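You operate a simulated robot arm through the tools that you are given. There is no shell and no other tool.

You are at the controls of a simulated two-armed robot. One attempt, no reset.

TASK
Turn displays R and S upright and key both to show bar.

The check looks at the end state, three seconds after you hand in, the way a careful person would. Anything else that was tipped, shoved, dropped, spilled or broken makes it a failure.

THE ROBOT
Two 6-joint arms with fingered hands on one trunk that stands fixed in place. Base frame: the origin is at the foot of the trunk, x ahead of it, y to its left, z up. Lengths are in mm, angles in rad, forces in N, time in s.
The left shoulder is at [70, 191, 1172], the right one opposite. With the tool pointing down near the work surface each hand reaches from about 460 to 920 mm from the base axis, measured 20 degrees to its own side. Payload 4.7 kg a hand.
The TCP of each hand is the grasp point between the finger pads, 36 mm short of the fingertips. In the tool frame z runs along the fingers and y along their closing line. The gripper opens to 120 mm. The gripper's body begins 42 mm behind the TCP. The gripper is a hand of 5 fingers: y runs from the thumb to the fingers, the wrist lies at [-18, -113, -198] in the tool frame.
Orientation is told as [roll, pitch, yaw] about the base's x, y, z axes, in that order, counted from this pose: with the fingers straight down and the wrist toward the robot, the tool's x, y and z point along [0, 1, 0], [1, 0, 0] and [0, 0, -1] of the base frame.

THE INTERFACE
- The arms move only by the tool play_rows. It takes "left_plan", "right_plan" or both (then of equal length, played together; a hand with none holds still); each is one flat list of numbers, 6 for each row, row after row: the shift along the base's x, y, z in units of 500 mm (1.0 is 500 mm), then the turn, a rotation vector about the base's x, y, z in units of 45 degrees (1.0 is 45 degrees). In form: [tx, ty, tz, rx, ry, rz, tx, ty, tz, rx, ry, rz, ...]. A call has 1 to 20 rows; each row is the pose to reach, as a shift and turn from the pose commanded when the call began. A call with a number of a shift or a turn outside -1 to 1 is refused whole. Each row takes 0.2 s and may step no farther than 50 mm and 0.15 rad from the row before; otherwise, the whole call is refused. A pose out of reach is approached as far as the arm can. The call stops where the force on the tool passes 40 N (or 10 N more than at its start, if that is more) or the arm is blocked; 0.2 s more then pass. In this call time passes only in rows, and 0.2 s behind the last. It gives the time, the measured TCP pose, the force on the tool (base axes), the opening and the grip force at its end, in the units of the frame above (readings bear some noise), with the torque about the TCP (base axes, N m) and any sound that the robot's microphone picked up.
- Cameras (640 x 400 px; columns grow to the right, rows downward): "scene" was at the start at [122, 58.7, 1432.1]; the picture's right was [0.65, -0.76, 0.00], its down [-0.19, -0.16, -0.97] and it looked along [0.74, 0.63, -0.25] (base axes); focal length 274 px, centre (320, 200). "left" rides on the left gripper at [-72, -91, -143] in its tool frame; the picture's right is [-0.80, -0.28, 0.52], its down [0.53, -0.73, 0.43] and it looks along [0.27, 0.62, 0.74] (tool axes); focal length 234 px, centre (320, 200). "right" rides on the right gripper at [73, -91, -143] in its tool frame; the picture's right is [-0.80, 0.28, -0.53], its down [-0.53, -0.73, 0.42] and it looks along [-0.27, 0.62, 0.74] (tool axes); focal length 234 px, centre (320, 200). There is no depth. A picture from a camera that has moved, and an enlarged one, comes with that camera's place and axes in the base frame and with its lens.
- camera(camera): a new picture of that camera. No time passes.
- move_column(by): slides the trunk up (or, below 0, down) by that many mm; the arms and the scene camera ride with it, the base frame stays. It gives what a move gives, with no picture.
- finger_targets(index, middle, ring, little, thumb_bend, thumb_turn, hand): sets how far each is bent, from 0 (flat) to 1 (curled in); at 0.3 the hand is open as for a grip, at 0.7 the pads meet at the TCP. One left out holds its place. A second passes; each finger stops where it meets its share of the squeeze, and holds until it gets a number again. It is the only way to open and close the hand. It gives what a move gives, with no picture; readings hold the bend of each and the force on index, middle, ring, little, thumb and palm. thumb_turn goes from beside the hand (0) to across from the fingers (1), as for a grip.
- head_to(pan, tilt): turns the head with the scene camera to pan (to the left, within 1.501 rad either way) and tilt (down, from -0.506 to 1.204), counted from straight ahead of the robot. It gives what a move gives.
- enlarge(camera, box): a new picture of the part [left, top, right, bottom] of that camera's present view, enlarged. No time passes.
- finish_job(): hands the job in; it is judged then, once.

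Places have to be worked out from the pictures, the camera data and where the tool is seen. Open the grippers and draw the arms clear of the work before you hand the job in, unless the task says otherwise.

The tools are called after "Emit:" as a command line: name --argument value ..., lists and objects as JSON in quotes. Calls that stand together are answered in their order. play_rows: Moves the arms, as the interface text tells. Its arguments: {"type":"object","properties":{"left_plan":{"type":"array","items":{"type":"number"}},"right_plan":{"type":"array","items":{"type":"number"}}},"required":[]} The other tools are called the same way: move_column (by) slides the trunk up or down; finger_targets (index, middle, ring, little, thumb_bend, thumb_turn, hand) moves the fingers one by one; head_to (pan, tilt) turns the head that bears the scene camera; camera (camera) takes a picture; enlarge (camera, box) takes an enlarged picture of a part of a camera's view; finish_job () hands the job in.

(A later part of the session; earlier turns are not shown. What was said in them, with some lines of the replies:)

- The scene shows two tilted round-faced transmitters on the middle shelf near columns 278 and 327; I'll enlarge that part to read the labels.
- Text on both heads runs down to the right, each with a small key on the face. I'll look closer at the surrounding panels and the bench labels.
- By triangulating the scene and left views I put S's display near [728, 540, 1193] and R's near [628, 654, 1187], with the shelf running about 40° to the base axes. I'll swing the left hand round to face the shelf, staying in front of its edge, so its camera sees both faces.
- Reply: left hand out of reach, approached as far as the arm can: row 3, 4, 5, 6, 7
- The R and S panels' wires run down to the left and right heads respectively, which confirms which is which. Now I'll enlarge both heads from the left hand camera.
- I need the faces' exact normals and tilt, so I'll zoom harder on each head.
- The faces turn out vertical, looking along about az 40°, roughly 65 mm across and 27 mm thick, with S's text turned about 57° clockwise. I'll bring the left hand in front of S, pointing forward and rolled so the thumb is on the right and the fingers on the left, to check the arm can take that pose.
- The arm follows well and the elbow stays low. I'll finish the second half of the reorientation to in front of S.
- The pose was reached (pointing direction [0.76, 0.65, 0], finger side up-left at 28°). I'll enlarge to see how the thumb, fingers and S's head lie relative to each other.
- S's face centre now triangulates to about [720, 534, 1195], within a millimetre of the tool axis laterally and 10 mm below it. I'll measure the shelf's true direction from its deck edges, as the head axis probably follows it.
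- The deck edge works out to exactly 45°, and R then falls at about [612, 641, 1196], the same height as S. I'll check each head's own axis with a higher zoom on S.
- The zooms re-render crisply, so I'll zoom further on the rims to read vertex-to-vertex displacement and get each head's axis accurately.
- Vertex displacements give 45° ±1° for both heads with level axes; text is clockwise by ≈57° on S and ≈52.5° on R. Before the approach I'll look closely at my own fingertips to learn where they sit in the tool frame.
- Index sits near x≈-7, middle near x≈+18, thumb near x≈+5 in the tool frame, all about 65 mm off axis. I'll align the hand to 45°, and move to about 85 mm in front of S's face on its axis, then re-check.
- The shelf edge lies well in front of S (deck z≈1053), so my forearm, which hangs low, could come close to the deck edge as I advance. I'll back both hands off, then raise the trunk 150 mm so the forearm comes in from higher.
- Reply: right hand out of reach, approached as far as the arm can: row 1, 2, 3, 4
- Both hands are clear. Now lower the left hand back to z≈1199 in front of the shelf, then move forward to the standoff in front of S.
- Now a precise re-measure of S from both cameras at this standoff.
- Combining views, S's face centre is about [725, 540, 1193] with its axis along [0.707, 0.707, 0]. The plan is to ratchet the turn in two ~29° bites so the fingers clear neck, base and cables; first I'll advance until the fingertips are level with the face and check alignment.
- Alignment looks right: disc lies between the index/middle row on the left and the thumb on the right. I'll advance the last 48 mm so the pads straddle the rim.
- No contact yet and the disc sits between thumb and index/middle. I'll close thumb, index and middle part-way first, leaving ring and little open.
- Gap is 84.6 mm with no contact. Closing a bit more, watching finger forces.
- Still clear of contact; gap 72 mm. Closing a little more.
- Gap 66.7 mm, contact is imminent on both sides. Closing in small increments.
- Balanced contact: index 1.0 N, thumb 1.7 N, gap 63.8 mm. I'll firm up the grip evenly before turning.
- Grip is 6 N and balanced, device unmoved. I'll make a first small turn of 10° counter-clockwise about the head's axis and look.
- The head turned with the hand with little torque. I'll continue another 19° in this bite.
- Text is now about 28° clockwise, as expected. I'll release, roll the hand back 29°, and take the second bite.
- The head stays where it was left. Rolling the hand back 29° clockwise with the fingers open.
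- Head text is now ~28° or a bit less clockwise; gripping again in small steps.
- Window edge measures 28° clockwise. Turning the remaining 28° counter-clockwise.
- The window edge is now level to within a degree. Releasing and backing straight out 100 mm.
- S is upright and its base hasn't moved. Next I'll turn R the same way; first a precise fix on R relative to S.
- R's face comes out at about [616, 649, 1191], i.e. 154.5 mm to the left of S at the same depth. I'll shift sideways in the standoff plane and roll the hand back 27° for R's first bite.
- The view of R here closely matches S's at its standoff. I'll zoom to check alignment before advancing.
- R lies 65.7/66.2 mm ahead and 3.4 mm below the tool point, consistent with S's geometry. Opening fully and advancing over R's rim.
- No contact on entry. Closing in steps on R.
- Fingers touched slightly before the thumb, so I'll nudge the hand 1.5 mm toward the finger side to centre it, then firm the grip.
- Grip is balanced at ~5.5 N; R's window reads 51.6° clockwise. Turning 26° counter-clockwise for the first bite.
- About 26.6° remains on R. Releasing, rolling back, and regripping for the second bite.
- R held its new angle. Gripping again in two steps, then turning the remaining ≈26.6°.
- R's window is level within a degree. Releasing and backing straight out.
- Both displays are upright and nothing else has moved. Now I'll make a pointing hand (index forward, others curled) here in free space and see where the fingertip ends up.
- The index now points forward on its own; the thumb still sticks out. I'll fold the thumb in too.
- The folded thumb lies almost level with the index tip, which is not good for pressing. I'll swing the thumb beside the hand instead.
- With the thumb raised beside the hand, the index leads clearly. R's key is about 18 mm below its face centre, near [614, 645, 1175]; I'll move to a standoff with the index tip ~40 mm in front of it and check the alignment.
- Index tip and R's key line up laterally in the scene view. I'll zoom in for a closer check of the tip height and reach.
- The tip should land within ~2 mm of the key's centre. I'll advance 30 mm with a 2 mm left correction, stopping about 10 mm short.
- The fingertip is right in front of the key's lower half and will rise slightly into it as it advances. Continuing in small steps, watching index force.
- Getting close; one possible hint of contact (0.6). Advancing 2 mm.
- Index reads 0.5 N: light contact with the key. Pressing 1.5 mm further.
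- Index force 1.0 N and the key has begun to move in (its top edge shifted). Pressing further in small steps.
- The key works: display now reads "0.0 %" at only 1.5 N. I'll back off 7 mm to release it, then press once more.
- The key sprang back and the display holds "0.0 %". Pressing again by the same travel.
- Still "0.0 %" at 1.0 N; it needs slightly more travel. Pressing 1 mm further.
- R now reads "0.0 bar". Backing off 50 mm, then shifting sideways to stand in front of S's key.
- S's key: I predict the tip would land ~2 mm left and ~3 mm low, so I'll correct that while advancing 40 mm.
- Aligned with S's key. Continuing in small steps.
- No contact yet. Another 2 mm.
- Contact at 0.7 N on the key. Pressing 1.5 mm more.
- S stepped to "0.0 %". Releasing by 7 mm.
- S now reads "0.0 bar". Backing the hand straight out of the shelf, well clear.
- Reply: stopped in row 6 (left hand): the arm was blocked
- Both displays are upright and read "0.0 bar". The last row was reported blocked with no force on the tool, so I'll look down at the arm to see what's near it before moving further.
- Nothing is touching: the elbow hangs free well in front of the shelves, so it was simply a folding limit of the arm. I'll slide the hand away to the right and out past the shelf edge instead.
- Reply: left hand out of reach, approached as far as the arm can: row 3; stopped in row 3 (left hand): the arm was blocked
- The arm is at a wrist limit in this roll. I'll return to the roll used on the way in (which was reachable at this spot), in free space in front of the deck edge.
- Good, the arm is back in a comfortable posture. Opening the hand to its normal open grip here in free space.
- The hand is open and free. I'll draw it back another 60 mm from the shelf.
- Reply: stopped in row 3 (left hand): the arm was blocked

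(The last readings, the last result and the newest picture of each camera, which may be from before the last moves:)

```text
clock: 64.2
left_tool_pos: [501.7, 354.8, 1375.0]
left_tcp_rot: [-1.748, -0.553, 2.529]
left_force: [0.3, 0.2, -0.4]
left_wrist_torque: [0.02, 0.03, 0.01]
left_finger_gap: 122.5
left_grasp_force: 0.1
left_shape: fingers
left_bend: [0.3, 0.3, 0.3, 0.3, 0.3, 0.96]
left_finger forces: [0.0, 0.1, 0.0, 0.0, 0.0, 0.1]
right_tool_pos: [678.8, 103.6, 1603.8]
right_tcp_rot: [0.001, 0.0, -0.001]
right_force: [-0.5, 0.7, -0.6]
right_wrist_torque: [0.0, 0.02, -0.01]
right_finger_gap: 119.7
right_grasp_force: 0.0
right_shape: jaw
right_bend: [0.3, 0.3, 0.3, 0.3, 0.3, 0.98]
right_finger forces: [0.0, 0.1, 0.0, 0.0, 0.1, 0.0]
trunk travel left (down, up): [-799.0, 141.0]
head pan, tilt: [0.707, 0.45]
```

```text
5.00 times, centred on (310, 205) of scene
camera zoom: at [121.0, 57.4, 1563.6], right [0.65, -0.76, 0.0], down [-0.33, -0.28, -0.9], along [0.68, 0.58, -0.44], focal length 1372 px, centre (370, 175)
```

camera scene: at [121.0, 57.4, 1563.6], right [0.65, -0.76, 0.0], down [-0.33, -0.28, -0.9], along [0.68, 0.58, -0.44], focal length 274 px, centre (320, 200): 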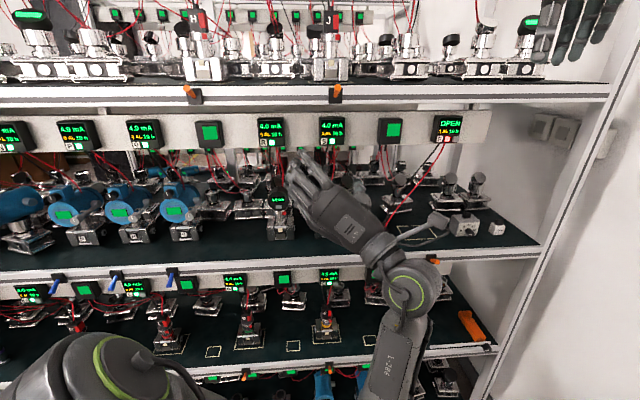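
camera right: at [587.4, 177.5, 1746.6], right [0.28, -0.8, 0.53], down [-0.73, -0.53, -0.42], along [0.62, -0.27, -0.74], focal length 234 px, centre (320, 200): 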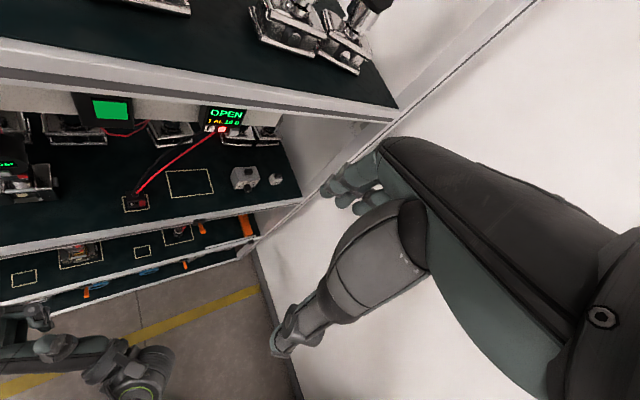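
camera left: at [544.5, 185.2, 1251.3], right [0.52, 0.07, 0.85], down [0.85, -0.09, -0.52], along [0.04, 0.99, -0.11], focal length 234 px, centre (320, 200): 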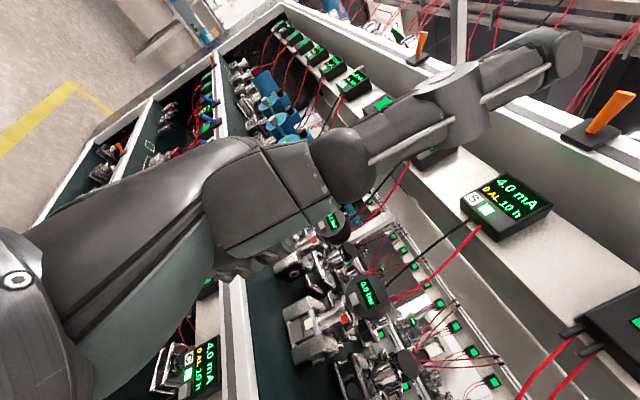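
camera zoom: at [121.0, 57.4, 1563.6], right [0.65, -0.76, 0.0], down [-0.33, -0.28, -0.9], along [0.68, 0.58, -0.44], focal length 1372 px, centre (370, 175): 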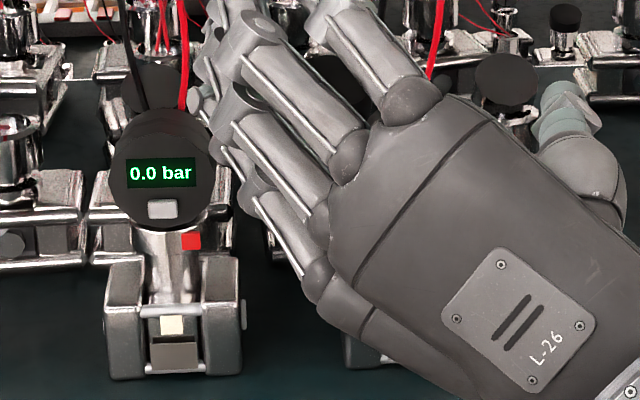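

The hand is now fully in front of the shelf edge with nothing touched. Final check of both displays and panels from the hand camera and scene camera.

Emit:
camera --camera "left"

Emit:
enlarge --camera "scene" --box '[240, 110, 480, 160]'

Emit:
head_to --pan 0.8 --tilt 0.4

Emit:
camera --camera "scene"

```text
taken
camera left: at [496.1, 168.6, 1367.4], right [0.79, -0.1, 0.61], down [0.61, 0.19, -0.77], along [-0.04, 0.98, 0.21], focal length 234 px, centre (320, 200)
```

left: 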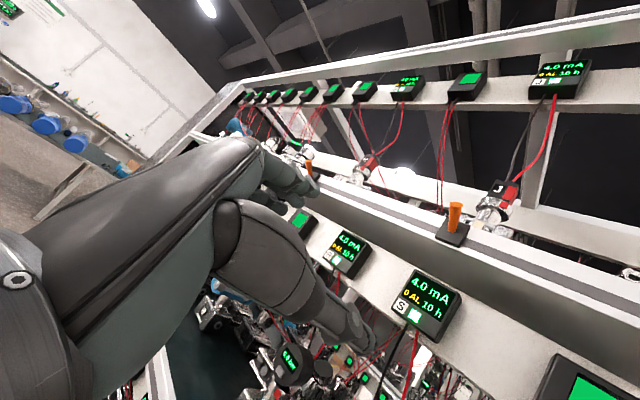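

```text
2.67 times, centred on (360, 135) of scene
camera zoom: at [121.0, 57.4, 1563.6], right [0.65, -0.76, 0.0], down [-0.33, -0.28, -0.9], along [0.68, 0.58, -0.44], focal length 732 px, centre (213, 373)
```

zoom: 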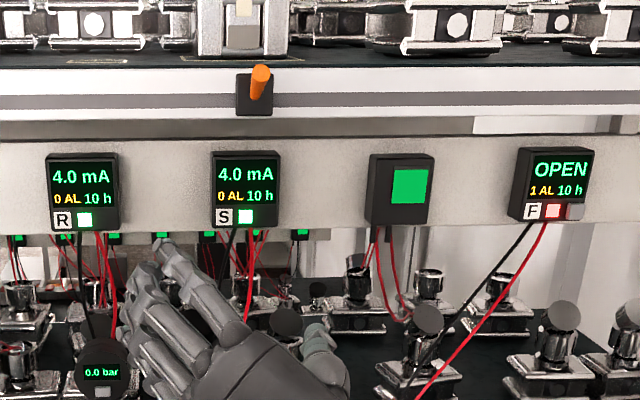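

```text
clock: 64.8
left_tool_pos: [501.1, 354.2, 1375.5]
left_tcp_rot: [-1.749, -0.551, 2.528]
left_force: [-0.1, 0.5, 0.4]
left_wrist_torque: [-0.01, 0.0, 0.02]
left_finger_gap: 122.5
left_grasp_force: 0.0
left_shape: fingers
left_bend: [0.3, 0.3, 0.3, 0.3, 0.3, 0.96]
left_finger forces: [0.0, 0.0, 0.1, 0.1, 0.1, 0.0]
right_tool_pos: [679.5, 104.3, 1602.6]
right_tcp_rot: [0.0, -0.001, 0.0]
right_force: [-0.1, 0.8, 0.3]
right_wrist_torque: [0.01, 0.0, 0.01]
right_finger_gap: 119.8
right_grasp_force: 0.1
right_shape: jaw
right_bend: [0.3, 0.3, 0.3, 0.3, 0.3, 0.98]
right_finger forces: [0.0, 0.1, 0.0, 0.1, 0.0, 0.1]
trunk travel left (down, up): [-799.0, 141.0]
head pan, tilt: [0.799, 0.4]
```

```text
taken
camera scene: at [115.7, 64.2, 1568.3], right [0.72, -0.7, 0.0], down [-0.27, -0.28, -0.92], along [0.64, 0.66, -0.39], focal length 274 px, centre (320, 200)
```

scene: 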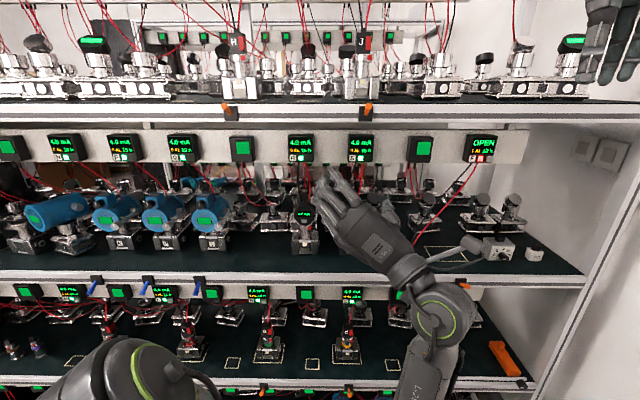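

Both displays are level and showed "0.0 bar" after the last key release. Their panels read 4.0 mA with 0 alarms, nothing else has moved, and both hands are open and clear, so I'm handing in.

Emit:
finish_job

```text
The job is handed in.
```

Displays R and S are both upright, level to within about a degree, and both show "0.0 bar". I handed the job in at that point.

- **Turning:** R was about 52° clockwise of upright and S about 57°. I gripped each head at roughly 6 N and turned it back in two steps.
- **Keying:** each display took two light key presses, from mA to % to bar. Pressing force stayed under 2 N.
- **Surroundings:** I saw no sign that either device had shifted. After the work, the R and S panels still read 4.0 mA with 0 alarms. F's panel showed "OPEN" with 1 alarm from the start, and I didn't touch it.
- **Arms:** both hands are open and in front of the shelf. The left arm stopped early several times while backing out. I felt no force at the hand and saw nothing touching it, so I took it for the arm's own joint limit.

My last clear view of S was just after its key was released. The left hand hid it in the final pictures, but nothing came near it after that.
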